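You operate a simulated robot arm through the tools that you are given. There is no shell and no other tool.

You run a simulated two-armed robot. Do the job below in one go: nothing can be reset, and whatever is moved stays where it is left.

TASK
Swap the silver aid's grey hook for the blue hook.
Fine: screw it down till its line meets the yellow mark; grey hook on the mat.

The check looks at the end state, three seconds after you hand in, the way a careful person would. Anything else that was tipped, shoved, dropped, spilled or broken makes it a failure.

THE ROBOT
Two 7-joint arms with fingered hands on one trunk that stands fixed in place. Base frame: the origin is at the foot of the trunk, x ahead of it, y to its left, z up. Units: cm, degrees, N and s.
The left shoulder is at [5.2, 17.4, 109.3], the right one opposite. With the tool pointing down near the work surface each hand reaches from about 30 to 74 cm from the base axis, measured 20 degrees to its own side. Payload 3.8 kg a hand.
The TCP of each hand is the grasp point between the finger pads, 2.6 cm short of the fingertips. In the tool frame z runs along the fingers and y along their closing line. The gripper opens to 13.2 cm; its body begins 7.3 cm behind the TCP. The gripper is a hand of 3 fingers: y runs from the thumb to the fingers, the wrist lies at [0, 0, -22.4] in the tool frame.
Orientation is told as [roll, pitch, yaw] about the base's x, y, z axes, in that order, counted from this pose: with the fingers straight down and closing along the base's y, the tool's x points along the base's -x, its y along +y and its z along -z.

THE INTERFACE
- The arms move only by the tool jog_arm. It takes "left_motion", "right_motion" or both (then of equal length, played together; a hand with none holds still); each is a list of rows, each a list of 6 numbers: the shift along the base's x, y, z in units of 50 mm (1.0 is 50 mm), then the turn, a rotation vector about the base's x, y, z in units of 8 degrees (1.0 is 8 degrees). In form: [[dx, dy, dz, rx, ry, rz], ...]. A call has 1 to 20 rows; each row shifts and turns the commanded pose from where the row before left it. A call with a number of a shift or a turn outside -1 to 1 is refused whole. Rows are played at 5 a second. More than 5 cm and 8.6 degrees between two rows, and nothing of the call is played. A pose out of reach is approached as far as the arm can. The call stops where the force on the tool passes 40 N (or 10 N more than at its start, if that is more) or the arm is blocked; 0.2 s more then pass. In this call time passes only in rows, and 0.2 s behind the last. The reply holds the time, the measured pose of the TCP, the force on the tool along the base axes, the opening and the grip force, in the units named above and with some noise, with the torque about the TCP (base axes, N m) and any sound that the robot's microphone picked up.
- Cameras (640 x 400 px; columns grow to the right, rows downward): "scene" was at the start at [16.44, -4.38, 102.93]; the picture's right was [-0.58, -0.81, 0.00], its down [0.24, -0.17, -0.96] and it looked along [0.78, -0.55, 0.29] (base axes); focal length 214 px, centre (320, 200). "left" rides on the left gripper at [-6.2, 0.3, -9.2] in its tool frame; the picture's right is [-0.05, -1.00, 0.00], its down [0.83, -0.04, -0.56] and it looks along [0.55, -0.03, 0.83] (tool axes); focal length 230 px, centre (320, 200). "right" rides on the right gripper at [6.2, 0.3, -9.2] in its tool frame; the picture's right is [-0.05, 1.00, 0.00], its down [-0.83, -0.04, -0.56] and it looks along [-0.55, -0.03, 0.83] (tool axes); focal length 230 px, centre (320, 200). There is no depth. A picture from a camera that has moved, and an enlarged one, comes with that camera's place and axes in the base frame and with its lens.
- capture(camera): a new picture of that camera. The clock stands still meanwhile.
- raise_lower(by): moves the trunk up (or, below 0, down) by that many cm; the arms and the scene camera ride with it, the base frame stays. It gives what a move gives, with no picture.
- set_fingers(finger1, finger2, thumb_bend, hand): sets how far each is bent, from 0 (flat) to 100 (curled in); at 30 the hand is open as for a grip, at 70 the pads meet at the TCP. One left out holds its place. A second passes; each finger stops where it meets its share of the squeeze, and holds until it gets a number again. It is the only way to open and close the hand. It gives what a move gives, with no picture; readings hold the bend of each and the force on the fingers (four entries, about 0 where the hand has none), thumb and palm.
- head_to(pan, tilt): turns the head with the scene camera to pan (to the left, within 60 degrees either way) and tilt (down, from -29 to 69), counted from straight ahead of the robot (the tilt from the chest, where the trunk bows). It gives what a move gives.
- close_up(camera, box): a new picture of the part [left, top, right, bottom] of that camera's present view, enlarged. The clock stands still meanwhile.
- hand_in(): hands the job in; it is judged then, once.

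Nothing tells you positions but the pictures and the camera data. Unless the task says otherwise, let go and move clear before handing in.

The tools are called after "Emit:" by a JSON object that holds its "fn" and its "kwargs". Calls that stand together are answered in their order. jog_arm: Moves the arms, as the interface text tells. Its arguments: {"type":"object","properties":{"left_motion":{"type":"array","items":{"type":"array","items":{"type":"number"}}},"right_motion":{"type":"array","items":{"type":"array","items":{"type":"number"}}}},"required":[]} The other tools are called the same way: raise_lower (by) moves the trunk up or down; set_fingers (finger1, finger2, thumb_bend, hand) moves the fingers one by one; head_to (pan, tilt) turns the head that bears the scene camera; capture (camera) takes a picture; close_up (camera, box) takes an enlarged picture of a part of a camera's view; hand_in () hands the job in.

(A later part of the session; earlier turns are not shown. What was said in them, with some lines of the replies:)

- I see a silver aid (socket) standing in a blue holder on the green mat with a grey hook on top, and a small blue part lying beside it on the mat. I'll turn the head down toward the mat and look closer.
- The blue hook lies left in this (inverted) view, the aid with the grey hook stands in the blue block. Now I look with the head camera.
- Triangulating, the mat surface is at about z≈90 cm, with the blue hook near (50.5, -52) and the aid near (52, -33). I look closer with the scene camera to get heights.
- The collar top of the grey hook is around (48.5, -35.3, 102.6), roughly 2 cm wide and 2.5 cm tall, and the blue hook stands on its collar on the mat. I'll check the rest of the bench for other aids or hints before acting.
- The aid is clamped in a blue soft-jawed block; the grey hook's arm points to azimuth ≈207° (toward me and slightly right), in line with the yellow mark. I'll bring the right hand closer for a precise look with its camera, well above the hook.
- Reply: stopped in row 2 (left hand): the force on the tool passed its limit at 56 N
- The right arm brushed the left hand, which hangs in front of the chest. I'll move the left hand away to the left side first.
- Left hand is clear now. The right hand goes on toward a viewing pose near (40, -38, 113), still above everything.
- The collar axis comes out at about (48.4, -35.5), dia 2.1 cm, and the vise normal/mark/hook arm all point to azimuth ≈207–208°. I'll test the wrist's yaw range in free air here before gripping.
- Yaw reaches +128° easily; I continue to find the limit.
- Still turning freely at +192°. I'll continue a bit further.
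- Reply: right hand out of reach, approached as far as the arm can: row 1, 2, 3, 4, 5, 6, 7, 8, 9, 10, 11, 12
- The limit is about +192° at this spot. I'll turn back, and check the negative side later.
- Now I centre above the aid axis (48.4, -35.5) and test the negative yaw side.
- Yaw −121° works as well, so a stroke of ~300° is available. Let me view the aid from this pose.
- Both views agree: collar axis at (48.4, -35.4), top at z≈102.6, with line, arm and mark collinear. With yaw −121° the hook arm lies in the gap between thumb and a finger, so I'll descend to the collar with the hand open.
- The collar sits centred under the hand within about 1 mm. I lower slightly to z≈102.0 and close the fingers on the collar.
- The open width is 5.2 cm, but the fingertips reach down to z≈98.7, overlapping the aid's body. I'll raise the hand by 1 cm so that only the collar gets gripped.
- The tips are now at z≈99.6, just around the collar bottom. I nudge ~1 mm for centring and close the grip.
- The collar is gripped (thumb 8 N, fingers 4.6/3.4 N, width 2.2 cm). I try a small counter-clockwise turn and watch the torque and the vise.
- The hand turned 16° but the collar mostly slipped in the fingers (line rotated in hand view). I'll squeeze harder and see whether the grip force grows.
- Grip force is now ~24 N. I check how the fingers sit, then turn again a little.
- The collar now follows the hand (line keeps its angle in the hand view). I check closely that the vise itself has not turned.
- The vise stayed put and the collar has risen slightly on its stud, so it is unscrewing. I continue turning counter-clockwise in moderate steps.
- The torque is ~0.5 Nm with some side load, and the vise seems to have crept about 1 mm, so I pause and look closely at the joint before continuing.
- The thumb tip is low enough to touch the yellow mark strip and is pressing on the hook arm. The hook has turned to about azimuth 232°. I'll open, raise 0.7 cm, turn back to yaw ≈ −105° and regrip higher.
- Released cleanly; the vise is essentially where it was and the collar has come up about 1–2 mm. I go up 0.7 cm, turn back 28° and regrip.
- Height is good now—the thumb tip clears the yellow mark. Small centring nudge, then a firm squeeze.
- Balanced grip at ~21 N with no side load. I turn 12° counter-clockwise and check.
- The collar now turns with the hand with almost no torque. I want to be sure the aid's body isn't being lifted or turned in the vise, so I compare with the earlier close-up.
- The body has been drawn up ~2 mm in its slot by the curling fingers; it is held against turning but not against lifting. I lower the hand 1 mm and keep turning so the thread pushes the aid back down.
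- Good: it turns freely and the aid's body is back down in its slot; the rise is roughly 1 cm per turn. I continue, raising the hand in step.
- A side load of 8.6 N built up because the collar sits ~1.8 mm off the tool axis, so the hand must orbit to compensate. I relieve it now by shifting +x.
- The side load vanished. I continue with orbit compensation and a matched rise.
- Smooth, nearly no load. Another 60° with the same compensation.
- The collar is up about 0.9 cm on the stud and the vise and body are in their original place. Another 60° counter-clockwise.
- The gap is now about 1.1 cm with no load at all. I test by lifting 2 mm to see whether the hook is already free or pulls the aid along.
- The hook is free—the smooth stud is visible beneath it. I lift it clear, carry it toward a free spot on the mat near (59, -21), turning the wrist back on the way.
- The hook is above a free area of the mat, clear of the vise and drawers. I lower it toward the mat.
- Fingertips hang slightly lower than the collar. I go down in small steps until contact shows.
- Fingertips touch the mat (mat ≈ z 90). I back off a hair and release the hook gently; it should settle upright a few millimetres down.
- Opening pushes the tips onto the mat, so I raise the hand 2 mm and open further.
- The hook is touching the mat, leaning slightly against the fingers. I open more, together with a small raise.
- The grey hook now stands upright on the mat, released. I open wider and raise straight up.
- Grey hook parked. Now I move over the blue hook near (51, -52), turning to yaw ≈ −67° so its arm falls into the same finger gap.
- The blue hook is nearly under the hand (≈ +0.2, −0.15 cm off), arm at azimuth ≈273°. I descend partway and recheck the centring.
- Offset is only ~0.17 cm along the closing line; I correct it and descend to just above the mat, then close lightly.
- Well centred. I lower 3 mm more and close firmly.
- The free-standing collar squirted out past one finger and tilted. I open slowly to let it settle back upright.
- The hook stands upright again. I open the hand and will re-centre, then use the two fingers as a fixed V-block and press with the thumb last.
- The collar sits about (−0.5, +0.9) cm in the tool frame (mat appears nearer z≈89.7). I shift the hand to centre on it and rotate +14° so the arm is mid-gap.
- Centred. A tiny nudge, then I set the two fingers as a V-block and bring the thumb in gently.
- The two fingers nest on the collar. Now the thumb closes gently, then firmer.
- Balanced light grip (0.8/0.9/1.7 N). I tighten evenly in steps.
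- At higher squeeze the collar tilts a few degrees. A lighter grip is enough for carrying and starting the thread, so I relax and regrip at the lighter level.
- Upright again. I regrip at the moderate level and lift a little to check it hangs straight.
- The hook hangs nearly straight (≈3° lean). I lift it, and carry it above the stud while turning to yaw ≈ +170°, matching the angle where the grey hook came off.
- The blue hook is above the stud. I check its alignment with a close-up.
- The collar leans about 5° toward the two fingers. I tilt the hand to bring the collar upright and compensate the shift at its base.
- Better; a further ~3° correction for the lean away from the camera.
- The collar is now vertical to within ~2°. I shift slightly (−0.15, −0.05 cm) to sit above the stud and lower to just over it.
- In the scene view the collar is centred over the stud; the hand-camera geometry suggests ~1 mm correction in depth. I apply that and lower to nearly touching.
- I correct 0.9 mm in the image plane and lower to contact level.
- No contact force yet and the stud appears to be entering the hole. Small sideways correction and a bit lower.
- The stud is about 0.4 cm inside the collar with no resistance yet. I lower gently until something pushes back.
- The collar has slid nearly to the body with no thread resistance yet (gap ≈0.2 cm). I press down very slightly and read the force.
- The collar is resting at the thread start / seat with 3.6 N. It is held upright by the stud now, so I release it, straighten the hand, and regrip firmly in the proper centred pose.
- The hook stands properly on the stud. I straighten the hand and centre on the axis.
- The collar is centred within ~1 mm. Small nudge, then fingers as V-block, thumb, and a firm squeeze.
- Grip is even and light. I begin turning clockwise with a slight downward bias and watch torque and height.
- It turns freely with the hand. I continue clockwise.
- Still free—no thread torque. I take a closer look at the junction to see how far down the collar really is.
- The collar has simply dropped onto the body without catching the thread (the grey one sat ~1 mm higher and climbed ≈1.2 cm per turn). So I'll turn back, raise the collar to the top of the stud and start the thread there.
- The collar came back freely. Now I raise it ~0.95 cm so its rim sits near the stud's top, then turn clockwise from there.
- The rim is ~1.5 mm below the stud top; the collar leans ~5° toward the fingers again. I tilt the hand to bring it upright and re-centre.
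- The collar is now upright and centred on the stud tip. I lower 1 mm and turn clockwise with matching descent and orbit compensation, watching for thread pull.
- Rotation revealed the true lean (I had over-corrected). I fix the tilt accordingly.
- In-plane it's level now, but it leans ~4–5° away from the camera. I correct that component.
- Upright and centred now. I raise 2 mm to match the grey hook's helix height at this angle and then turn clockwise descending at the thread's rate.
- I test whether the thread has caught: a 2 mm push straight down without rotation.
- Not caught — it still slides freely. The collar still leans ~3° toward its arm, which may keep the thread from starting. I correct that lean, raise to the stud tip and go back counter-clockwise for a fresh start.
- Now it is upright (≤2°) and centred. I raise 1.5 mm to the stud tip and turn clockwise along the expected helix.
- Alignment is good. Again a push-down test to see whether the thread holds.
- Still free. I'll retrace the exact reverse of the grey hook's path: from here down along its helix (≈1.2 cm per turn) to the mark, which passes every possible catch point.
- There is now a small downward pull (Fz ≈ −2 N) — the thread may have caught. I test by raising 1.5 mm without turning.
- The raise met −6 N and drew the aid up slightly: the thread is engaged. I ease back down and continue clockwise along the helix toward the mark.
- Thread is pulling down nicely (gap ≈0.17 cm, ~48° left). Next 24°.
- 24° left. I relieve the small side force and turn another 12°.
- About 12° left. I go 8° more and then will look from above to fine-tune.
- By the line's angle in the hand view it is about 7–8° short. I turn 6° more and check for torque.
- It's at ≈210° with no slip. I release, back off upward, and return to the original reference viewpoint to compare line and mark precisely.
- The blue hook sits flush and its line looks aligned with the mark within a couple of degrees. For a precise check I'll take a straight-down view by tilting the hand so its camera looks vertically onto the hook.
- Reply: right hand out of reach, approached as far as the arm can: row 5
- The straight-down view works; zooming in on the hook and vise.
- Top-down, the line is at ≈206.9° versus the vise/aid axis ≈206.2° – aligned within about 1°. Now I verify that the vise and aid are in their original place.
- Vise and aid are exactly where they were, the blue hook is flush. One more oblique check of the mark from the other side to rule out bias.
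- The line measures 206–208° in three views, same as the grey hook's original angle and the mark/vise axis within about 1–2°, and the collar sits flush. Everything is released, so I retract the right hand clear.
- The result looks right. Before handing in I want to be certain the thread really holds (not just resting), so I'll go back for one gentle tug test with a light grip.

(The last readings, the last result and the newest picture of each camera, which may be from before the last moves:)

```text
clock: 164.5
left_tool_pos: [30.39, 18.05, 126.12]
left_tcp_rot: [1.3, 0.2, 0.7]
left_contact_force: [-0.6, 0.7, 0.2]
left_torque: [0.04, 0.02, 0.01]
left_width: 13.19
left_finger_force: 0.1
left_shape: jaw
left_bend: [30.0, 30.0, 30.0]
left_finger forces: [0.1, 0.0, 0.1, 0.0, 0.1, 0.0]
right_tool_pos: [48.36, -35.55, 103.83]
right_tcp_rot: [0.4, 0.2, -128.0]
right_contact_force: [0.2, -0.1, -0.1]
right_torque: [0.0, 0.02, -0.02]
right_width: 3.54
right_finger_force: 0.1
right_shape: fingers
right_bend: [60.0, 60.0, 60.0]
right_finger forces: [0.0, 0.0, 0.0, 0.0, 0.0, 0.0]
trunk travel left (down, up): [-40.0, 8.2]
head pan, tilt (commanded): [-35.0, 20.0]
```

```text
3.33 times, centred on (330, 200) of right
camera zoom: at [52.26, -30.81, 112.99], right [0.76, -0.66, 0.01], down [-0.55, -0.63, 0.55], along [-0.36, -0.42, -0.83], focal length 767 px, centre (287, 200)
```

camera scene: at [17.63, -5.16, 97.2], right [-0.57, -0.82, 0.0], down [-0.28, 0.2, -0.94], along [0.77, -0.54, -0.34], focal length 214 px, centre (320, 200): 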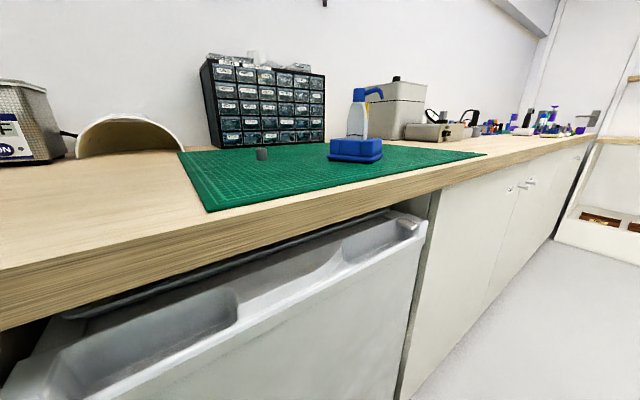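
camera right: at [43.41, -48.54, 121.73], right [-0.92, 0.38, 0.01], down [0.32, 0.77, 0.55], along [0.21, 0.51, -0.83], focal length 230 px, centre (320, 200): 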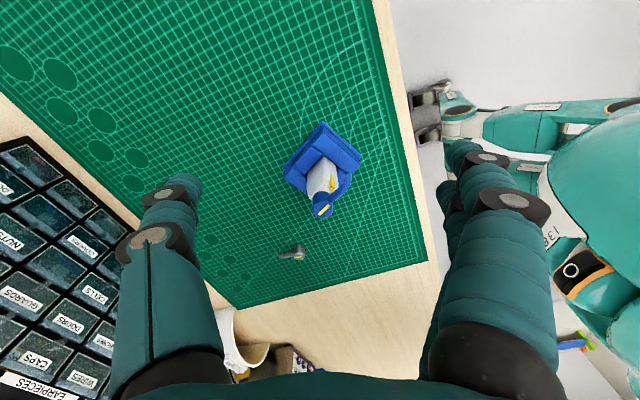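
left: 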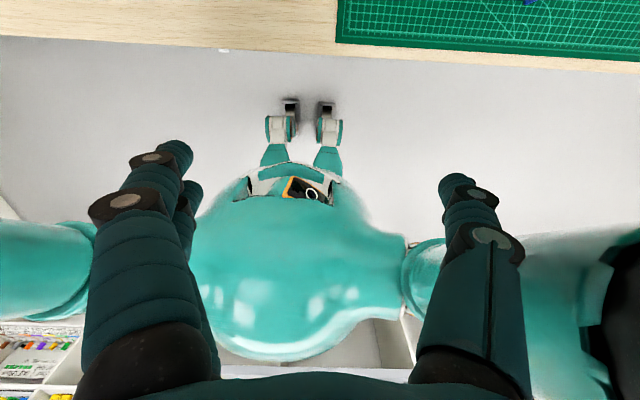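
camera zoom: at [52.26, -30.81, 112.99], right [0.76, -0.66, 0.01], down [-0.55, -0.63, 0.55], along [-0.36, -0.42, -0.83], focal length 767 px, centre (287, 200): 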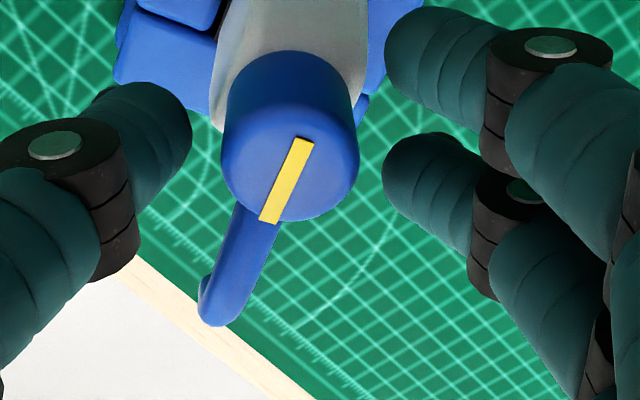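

Centred. I take a light, even grip and tug up 1.5 mm.

Emit:
{"fn": "set_fingers", "kwargs": {"hand": "right", "finger1": 66, "finger2": 66, "thumb_bend": 65}}

Emit:
{"fn": "set_fingers", "kwargs": {"hand": "right", "finger1": 70, "finger2": 70, "thumb_bend": 70}}

Emit:
{"fn": "close_up", "kwargs": {"camera": "scene", "box": [335, 80, 415, 130]}}

Emit:
{"fn": "jog_arm", "kwargs": {"right_motion": [[0, 0, 0.03, 0, 0, 0]]}}

Emit:
{"fn": "close_up", "kwargs": {"camera": "scene", "box": [335, 80, 415, 130]}}

Emit:
{"fn": "close_up", "kwargs": {"camera": "right", "box": [250, 140, 410, 260]}}

```text
clock: 165.5
left_tool_pos: [30.27, 17.99, 125.98]
left_tcp_rot: [1.3, 0.0, 0.6]
left_contact_force: [0.8, -0.6, -1.0]
left_torque: [0.02, -0.01, 0.02]
left_width: 13.19
left_finger_force: 0.0
left_shape: jaw
left_bend: [30.0, 30.0, 30.0]
left_finger forces: [0.1, 0.0, 0.0, 0.0, 0.0, 0.0]
right_tool_pos: [48.41, -35.45, 103.88]
right_tcp_rot: [0.5, 0.1, -128.0]
right_contact_force: [-0.2, 0.8, 0.1]
right_torque: [-0.01, 0.03, -0.03]
right_width: 2.03
right_finger_force: 1.1
right_shape: fingers
right_bend: [65.0, 65.0, 64.0]
right_finger forces: [0.2, 0.3, 0.0, 0.0, 1.1, 0.1]
trunk travel left (down, up): [-40.0, 8.2]
head pan, tilt (commanded): [-35.0, 20.0]
```

```text
clock: 166.5
left_tool_pos: [30.28, 17.95, 126.11]
left_tcp_rot: [1.3, 0.1, 0.6]
left_contact_force: [-0.2, 0.3, -0.4]
left_torque: [0.01, -0.01, 0.01]
left_width: 13.17
left_finger_force: 0.0
left_shape: jaw
left_bend: [30.0, 30.0, 30.0]
left_finger forces: [0.1, 0.0, 0.0, 0.0, 0.1, 0.0]
right_tool_pos: [48.25, -35.47, 103.77]
right_tcp_rot: [0.4, 0.1, -128.0]
right_contact_force: [-0.2, 1.0, -1.2]
right_torque: [-0.02, 0.01, 0.03]
right_width: 1.75
right_finger_force: 5.7
right_shape: fingers
right_bend: [67.0, 66.0, 67.0]
right_finger forces: [2.4, 2.6, 0.0, 0.0, 6.4, 0.1]
trunk travel left (down, up): [-40.0, 8.2]
head pan, tilt (commanded): [-35.0, 20.0]
```

```text
8.00 times, centred on (375, 105) of scene
camera zoom: at [17.63, -5.15, 97.2], right [-0.57, -0.82, 0.0], down [-0.28, 0.2, -0.94], along [0.77, -0.54, -0.34], focal length 1716 px, centre (-120, 960)
```

zoom: 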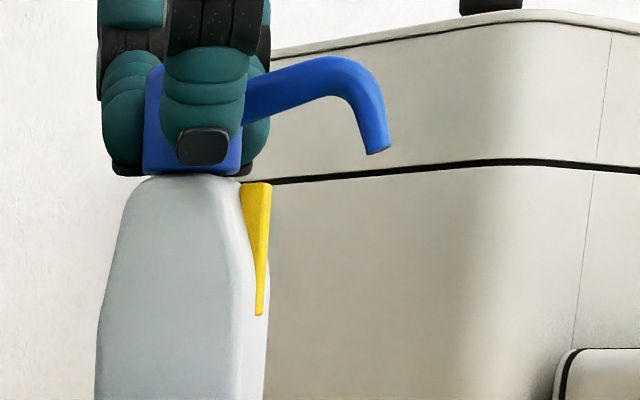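

```text
clock: 166.9
left_tool_pos: [30.55, 18.03, 125.99]
left_tcp_rot: [1.3, 0.2, 0.6]
left_contact_force: [0.0, 0.5, -0.5]
left_torque: [-0.01, 0.02, -0.01]
left_width: 13.2
left_finger_force: 0.1
left_shape: jaw
left_bend: [30.0, 30.0, 30.0]
left_finger forces: [0.0, 0.0, 0.0, 0.0, 0.1, 0.1]
right_tool_pos: [48.42, -35.58, 103.84]
right_tcp_rot: [0.3, 0.1, -127.9]
right_contact_force: [-0.9, 1.7, -4.5]
right_torque: [0.01, 0.02, 0.02]
right_width: 1.75
right_finger_force: 5.3
right_shape: fingers
right_bend: [67.0, 66.0, 67.0]
right_finger forces: [2.4, 2.2, 0.0, 0.1, 6.2, 0.0]
trunk travel left (down, up): [-40.0, 8.2]
head pan, tilt (commanded): [-35.0, 20.0]
```

```text
8.00 times, centred on (375, 105) of scene
camera zoom: at [17.66, -5.16, 97.18], right [-0.57, -0.82, 0.0], down [-0.28, 0.2, -0.94], along [0.77, -0.54, -0.34], focal length 1716 px, centre (-120, 960)
```

zoom: 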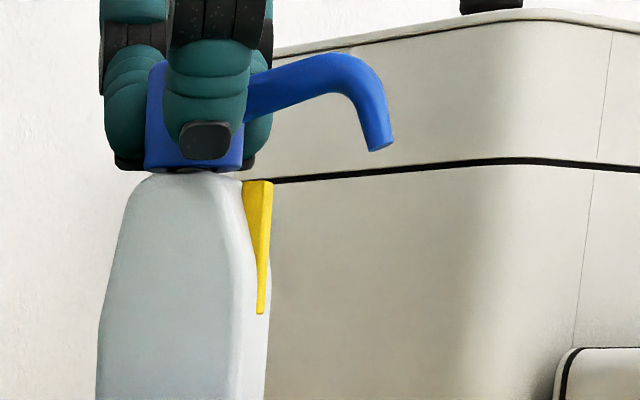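

```text
3.33 times, centred on (330, 200) of right
camera zoom: at [52.29, -30.88, 113.08], right [0.76, -0.66, 0.01], down [-0.55, -0.63, 0.55], along [-0.36, -0.42, -0.83], focal length 767 px, centre (287, 200)
```

zoom: 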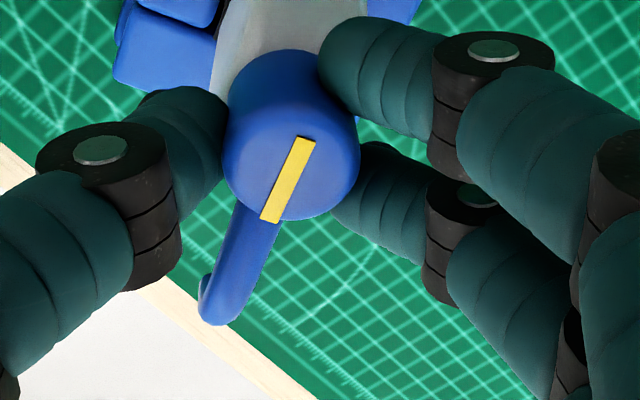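

The tug gave −4.5 N and the aid followed with no gap opening: the thread holds. I lower back, release gently and retreat.

Emit:
{"fn": "jog_arm", "kwargs": {"right_motion": [[0, 0, -0.03, 0, 0, 0]]}}

Emit:
{"fn": "set_fingers", "kwargs": {"hand": "right", "finger1": 62, "finger2": 62, "thumb_bend": 62}}

Emit:
{"fn": "set_fingers", "kwargs": {"hand": "right", "finger1": 40, "finger2": 40, "thumb_bend": 40}}

Emit:
{"fn": "jog_arm", "kwargs": {"right_motion": [[0, 0, 0.3, 0, 0, 0], [0, 0, 0.6, 0, 0, 0], [0, 0, 0.6, 0, 0, 0], [0, 0, 0.5, 0, 0, 0]]}}

Emit:
{"fn": "close_up", "kwargs": {"camera": "right", "box": [265, 40, 375, 165]}}

Emit:
{"fn": "close_up", "kwargs": {"camera": "scene", "box": [335, 80, 415, 130]}}

```text
clock: 167.3
left_tool_pos: [30.23, 18.03, 126.02]
left_tcp_rot: [1.3, 0.1, 0.6]
left_contact_force: [0.6, -0.9, -0.4]
left_torque: [0.0, 0.0, 0.02]
left_width: 13.22
left_finger_force: 0.0
left_shape: jaw
left_bend: [30.0, 30.0, 30.0]
left_finger forces: [0.0, 0.1, 0.1, 0.0, 0.0, 0.1]
right_tool_pos: [48.38, -35.51, 103.87]
right_tcp_rot: [0.5, 0.1, -128.0]
right_contact_force: [-2.0, 2.4, -2.2]
right_torque: [0.06, 0.01, -0.01]
right_width: 1.72
right_finger_force: 5.5
right_shape: fingers
right_bend: [67.0, 67.0, 67.0]
right_finger forces: [2.5, 2.1, 0.1, 0.1, 7.0, 0.1]
trunk travel left (down, up): [-40.0, 8.2]
head pan, tilt (commanded): [-35.0, 20.0]
```

```text
clock: 168.3
left_tool_pos: [30.39, 18.0, 126.07]
left_tcp_rot: [1.3, 0.1, 0.6]
left_contact_force: [-0.3, 0.5, -0.1]
left_torque: [-0.02, 0.0, -0.01]
left_width: 13.19
left_finger_force: 0.1
left_shape: jaw
left_bend: [30.0, 30.0, 30.0]
left_finger forces: [0.0, 0.0, 0.1, 0.1, 0.0, 0.0]
right_tool_pos: [48.43, -35.73, 103.79]
right_tcp_rot: [0.4, 0.1, -128.0]
right_contact_force: [0.7, -0.1, -0.3]
right_torque: [-0.06, 0.0, -0.01]
right_width: 2.79
right_finger_force: 0.0
right_shape: fingers
right_bend: [62.0, 62.0, 62.0]
right_finger forces: [0.0, 0.0, 0.0, 0.0, 0.1, 0.1]
trunk travel left (down, up): [-40.0, 8.2]
head pan, tilt (commanded): [-35.0, 20.0]
```

```text
clock: 169.3
left_tool_pos: [30.22, 17.98, 126.02]
left_tcp_rot: [1.3, 0.1, 0.6]
left_contact_force: [-0.7, -0.1, -0.1]
left_torque: [0.0, -0.01, 0.02]
left_width: 13.2
left_finger_force: 0.1
left_shape: jaw
left_bend: [30.0, 30.0, 30.0]
left_finger forces: [0.0, 0.0, 0.0, 0.0, 0.1, 0.0]
right_tool_pos: [48.38, -35.55, 103.9]
right_tcp_rot: [0.4, 0.2, -128.0]
right_contact_force: [1.2, -0.1, 0.3]
right_torque: [0.01, -0.01, 0.01]
right_width: 10.09
right_finger_force: 0.0
right_shape: fingers
right_bend: [40.0, 40.0, 40.0]
right_finger forces: [0.0, 0.0, 0.0, 0.0, 0.0, 0.0]
trunk travel left (down, up): [-40.0, 8.2]
head pan, tilt (commanded): [-35.0, 20.0]
```

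```text
clock: 170.3
left_tool_pos: [30.28, 18.13, 125.97]
left_tcp_rot: [1.3, 0.1, 0.6]
left_contact_force: [0.1, -0.4, -0.1]
left_torque: [0.02, 0.05, -0.02]
left_width: 13.18
left_finger_force: 0.0
left_shape: jaw
left_bend: [30.0, 30.0, 30.0]
left_finger forces: [0.0, 0.1, 0.1, 0.0, 0.0, 0.0]
right_tool_pos: [48.17, -35.66, 113.98]
right_tcp_rot: [0.4, 0.2, -128.0]
right_contact_force: [0.6, 1.0, 0.9]
right_torque: [0.02, 0.01, 0.0]
right_width: 10.09
right_finger_force: 0.1
right_shape: fingers
right_bend: [40.0, 40.0, 40.0]
right_finger forces: [0.0, 0.1, 0.0, 0.1, 0.0, 0.0]
trunk travel left (down, up): [-40.0, 8.2]
head pan, tilt (commanded): [-35.0, 20.0]
```

```text
3.20 times, centred on (320, 102) of right
camera zoom: at [52.1, -30.92, 123.13], right [0.76, -0.66, 0.01], down [-0.55, -0.63, 0.55], along [-0.36, -0.42, -0.83], focal length 736 px, centre (320, 512)
```

zoom: 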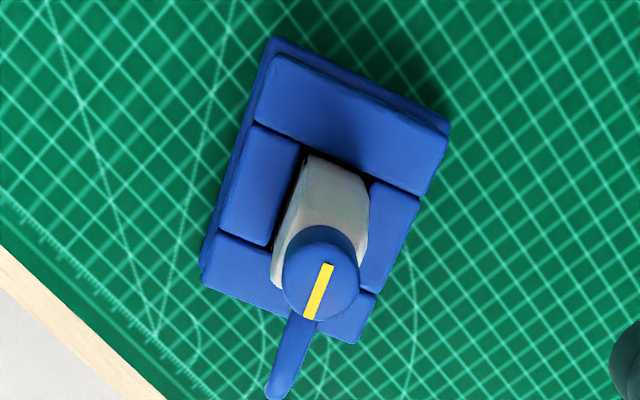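

```text
8.00 times, centred on (375, 105) of scene
camera zoom: at [17.61, -5.15, 97.2], right [-0.57, -0.82, 0.0], down [-0.28, 0.2, -0.94], along [0.77, -0.54, -0.34], focal length 1716 px, centre (-120, 960)
```

zoom: 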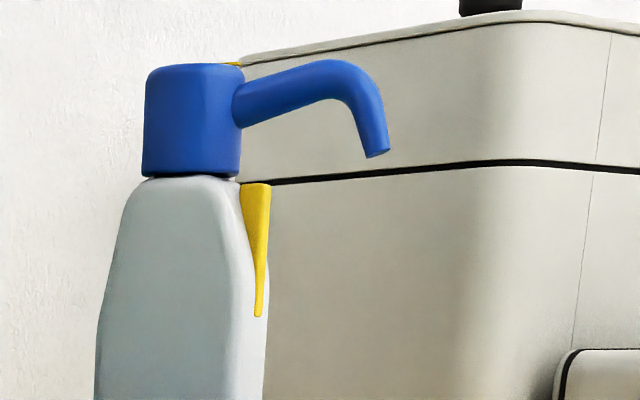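

I repeat the straight-down check once more after the tug.

Emit:
{"fn": "jog_arm", "kwargs": {"right_motion": [[0, 0, 0.02, 0, 0, 1], [0, 0, 0, 0, 0, 1], [0, 0, 0, 0, 0, 1], [0, 0, 0, 0, 0, 1], [0, 0, 0, 0, 0, 1], [0, 0, 0, 0, 0, 1], [0, 0, 0, 0, 0, 1], [0, 0, 0, 0, 0, 1], [0, 0, 0, 0, 0, 1], [0, 0, 0, 0, 0, 1], [0, 0, 0, 0, 0, 1], [0, 0, 0, 0, 0, 1], [0, 0, 0, 0, 0, 1], [0, 0, 0, 0, 0, 1], [0, 0, 0, 0, 0, 1], [-0.04, -0.02, 0, 0, 0, 1]]}}

Emit:
{"fn": "jog_arm", "kwargs": {"right_motion": [[-0.02, 0, 0, 0, 0.85, 0], [-0.02, 0, 0, 0, 0.85, 0], [0, 0, 0, 0, 0.85, 0], [0, 0, 0, 0, 0.85, 0], [0, 0, 0, 0, 0.75, 0]]}}

Emit:
{"fn": "close_up", "kwargs": {"camera": "right", "box": [280, 155, 376, 245]}}

Emit:
{"fn": "close_up", "kwargs": {"camera": "right", "box": [310, 180, 350, 220]}}

```text
clock: 173.7
left_tool_pos: [30.43, 18.06, 125.98]
left_tcp_rot: [1.4, 0.1, 0.6]
left_contact_force: [-0.3, -0.1, -0.3]
left_torque: [0.0, 0.01, 0.02]
left_width: 13.17
left_finger_force: 0.1
left_shape: jaw
left_bend: [30.0, 30.0, 30.0]
left_finger forces: [0.0, 0.0, 0.0, 0.1, 0.1, 0.0]
right_tool_pos: [48.05, -35.58, 113.88]
right_tcp_rot: [0.3, 0.0, 0.2]
right_contact_force: [0.0, -0.4, -0.2]
right_torque: [0.01, -0.02, 0.05]
right_width: 10.08
right_finger_force: 0.1
right_shape: fingers
right_bend: [40.0, 40.0, 40.0]
right_finger forces: [0.0, 0.0, 0.0, 0.0, 0.1, 0.1]
trunk travel left (down, up): [-40.0, 8.2]
head pan, tilt (commanded): [-35.0, 20.0]
```

```text
clock: 174.9
left_tool_pos: [30.3, 17.97, 125.97]
left_tcp_rot: [1.4, 0.1, 0.6]
left_contact_force: [-0.3, -0.1, -0.3]
left_torque: [0.03, -0.01, -0.01]
left_width: 13.19
left_finger_force: 0.0
left_shape: jaw
left_bend: [30.0, 30.0, 30.0]
left_finger forces: [0.0, 0.0, 0.0, 0.0, 0.0, 0.1]
right_tool_pos: [47.78, -35.72, 113.86]
right_tcp_rot: [0.4, 33.1, -0.1]
right_contact_force: [-0.3, 0.4, 0.0]
right_torque: [0.0, 0.04, -0.01]
right_width: 10.11
right_finger_force: 0.0
right_shape: fingers
right_bend: [40.0, 40.0, 40.0]
right_finger forces: [0.1, 0.0, 0.0, 0.0, 0.1, 0.1]
trunk travel left (down, up): [-40.0, 8.2]
head pan, tilt (commanded): [-35.0, 20.0]
```

```text
4.44 times, centred on (328, 200) of right
camera zoom: at [47.57, -35.51, 124.92], right [0.05, 1.0, -0.02], down [1.0, -0.05, 0.01], along [0.01, -0.02, -1.0], focal length 1022 px, centre (284, 200)
```

zoom: 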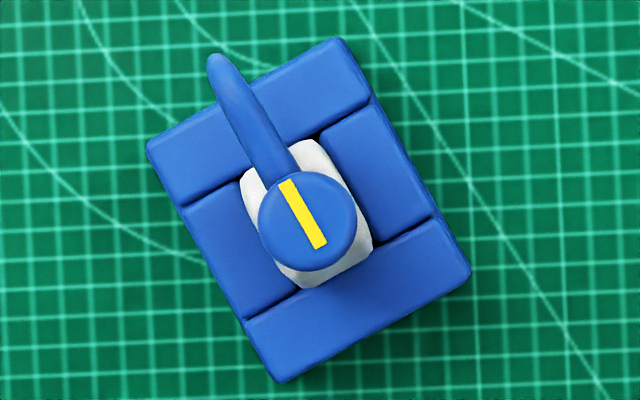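

```text
10.00 times, centred on (330, 200) of right
camera zoom: at [47.57, -35.51, 124.92], right [0.05, 1.0, -0.02], down [1.0, -0.05, 0.01], along [0.01, -0.02, -1.0], focal length 2301 px, centre (220, 200)
```

zoom: 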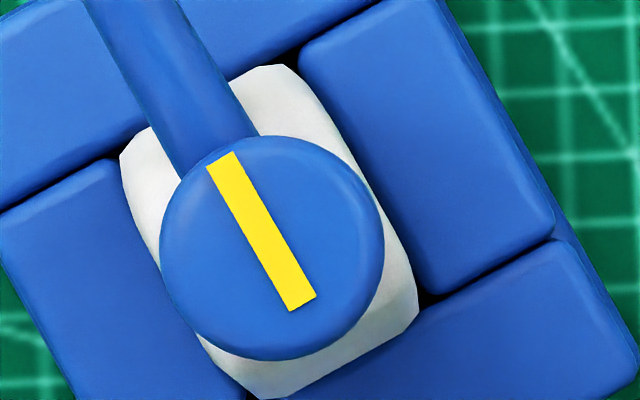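

The line (29.6°) matches the vise/aid axis (≈29.3°) in the top view. All done; I retract the hand clear and hand in.

Emit:
{"fn": "jog_arm", "kwargs": {"right_motion": [[0, 0, 0.3, 0, -0.85, 0], [0, -0.05, 0.4, 0, -0.85, 0], [-0.2, -0.2, 0.4, 0, -0.85, 0], [-0.4, -0.3, 0.4, 0, -0.85, 0], [-0.5, -0.3, 0.4, 0, -0.7, 0], [-0.6, -0.3, 0.3, 0, 0, 0], [-0.7, -0.3, 0.1, 0, 0, 0], [-0.7, -0.1, 0, 0, 0, 0]]}}

Emit:
{"fn": "capture", "kwargs": {"camera": "right"}}

Emit:
{"fn": "capture", "kwargs": {"camera": "scene"}}

```text
clock: 176.7
left_tool_pos: [30.32, 18.03, 125.93]
left_tcp_rot: [1.3, 0.1, 0.6]
left_contact_force: [0.7, -0.3, -0.1]
left_torque: [-0.03, 0.03, 0.03]
left_width: 13.19
left_finger_force: 0.0
left_shape: jaw
left_bend: [30.0, 30.0, 30.0]
left_finger forces: [0.0, 0.0, 0.1, 0.1, 0.0, 0.1]
right_tool_pos: [32.39, -43.53, 125.53]
right_tcp_rot: [0.4, 0.4, 0.0]
right_contact_force: [0.5, -0.8, 0.2]
right_torque: [-0.04, -0.01, 0.0]
right_width: 10.11
right_finger_force: 0.1
right_shape: fingers
right_bend: [40.0, 40.0, 40.0]
right_finger forces: [0.0, 0.0, 0.1, 0.1, 0.1, 0.1]
trunk travel left (down, up): [-40.0, 8.2]
head pan, tilt (commanded): [-35.0, 20.0]
```

```text
taken
camera right: at [26.21, -43.22, 134.68], right [0.05, 1.0, 0.01], down [0.84, -0.05, 0.55], along [0.55, -0.02, -0.84], focal length 230 px, centre (320, 200)
```

right: 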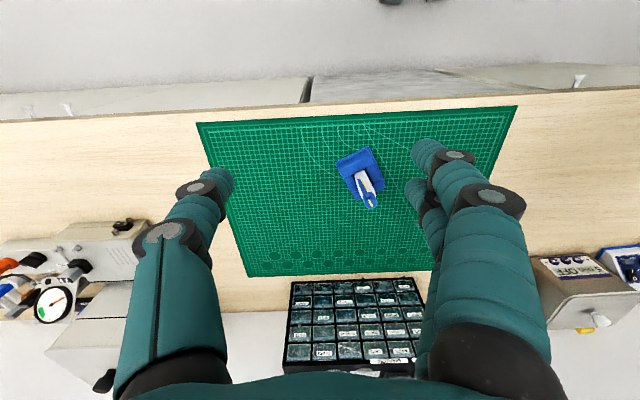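

```text
taken
camera scene: at [17.61, -5.15, 97.2], right [-0.57, -0.82, 0.0], down [-0.28, 0.2, -0.94], along [0.77, -0.54, -0.34], focal length 214 px, centre (320, 200)
```

scene: 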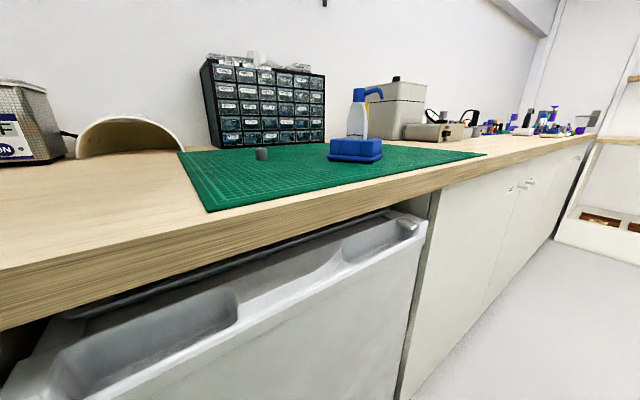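

The blue hook is screwed on with its line at the mark, the grey hook stands on the mat, vise and aid are in place, and both hands are clear. Handing in.

Emit:
{"fn": "hand_in", "kwargs": {}}

```text
The job is handed in.
```

The silver aid now carries the blue hook. It is screwed down flush, and its line is within about 1–2° of the yellow mark. The grey hook stands upright on the mat, to the left of the aid and a little farther back.

- **Alignment:** I checked this from straight above and from two side angles. The mark itself is hidden under the hook arm from above, so that view compares the line with the aid's blue clamp. The side views compare it with the mark directly.
- **Thread:** The blue hook first slid down the stud without catching. I backed it off and turned it in again until the thread engaged. A light upward tug then lifted the aid slightly and opened no gap. I did not torque it tight, so it will turn more easily than the grey hook did.
- **Surroundings:** The clamp crept about 1 mm while I was loosening the grey hook, but it matched its starting position in the final views. On the first grip attempt the blue hook slipped and tilted on the mat, then settled upright. Early on, the right arm bumped the robot's own left hand; nothing on the bench was touched.

Both hands are open and clear of the work. The job is handed in, with no result back yet.
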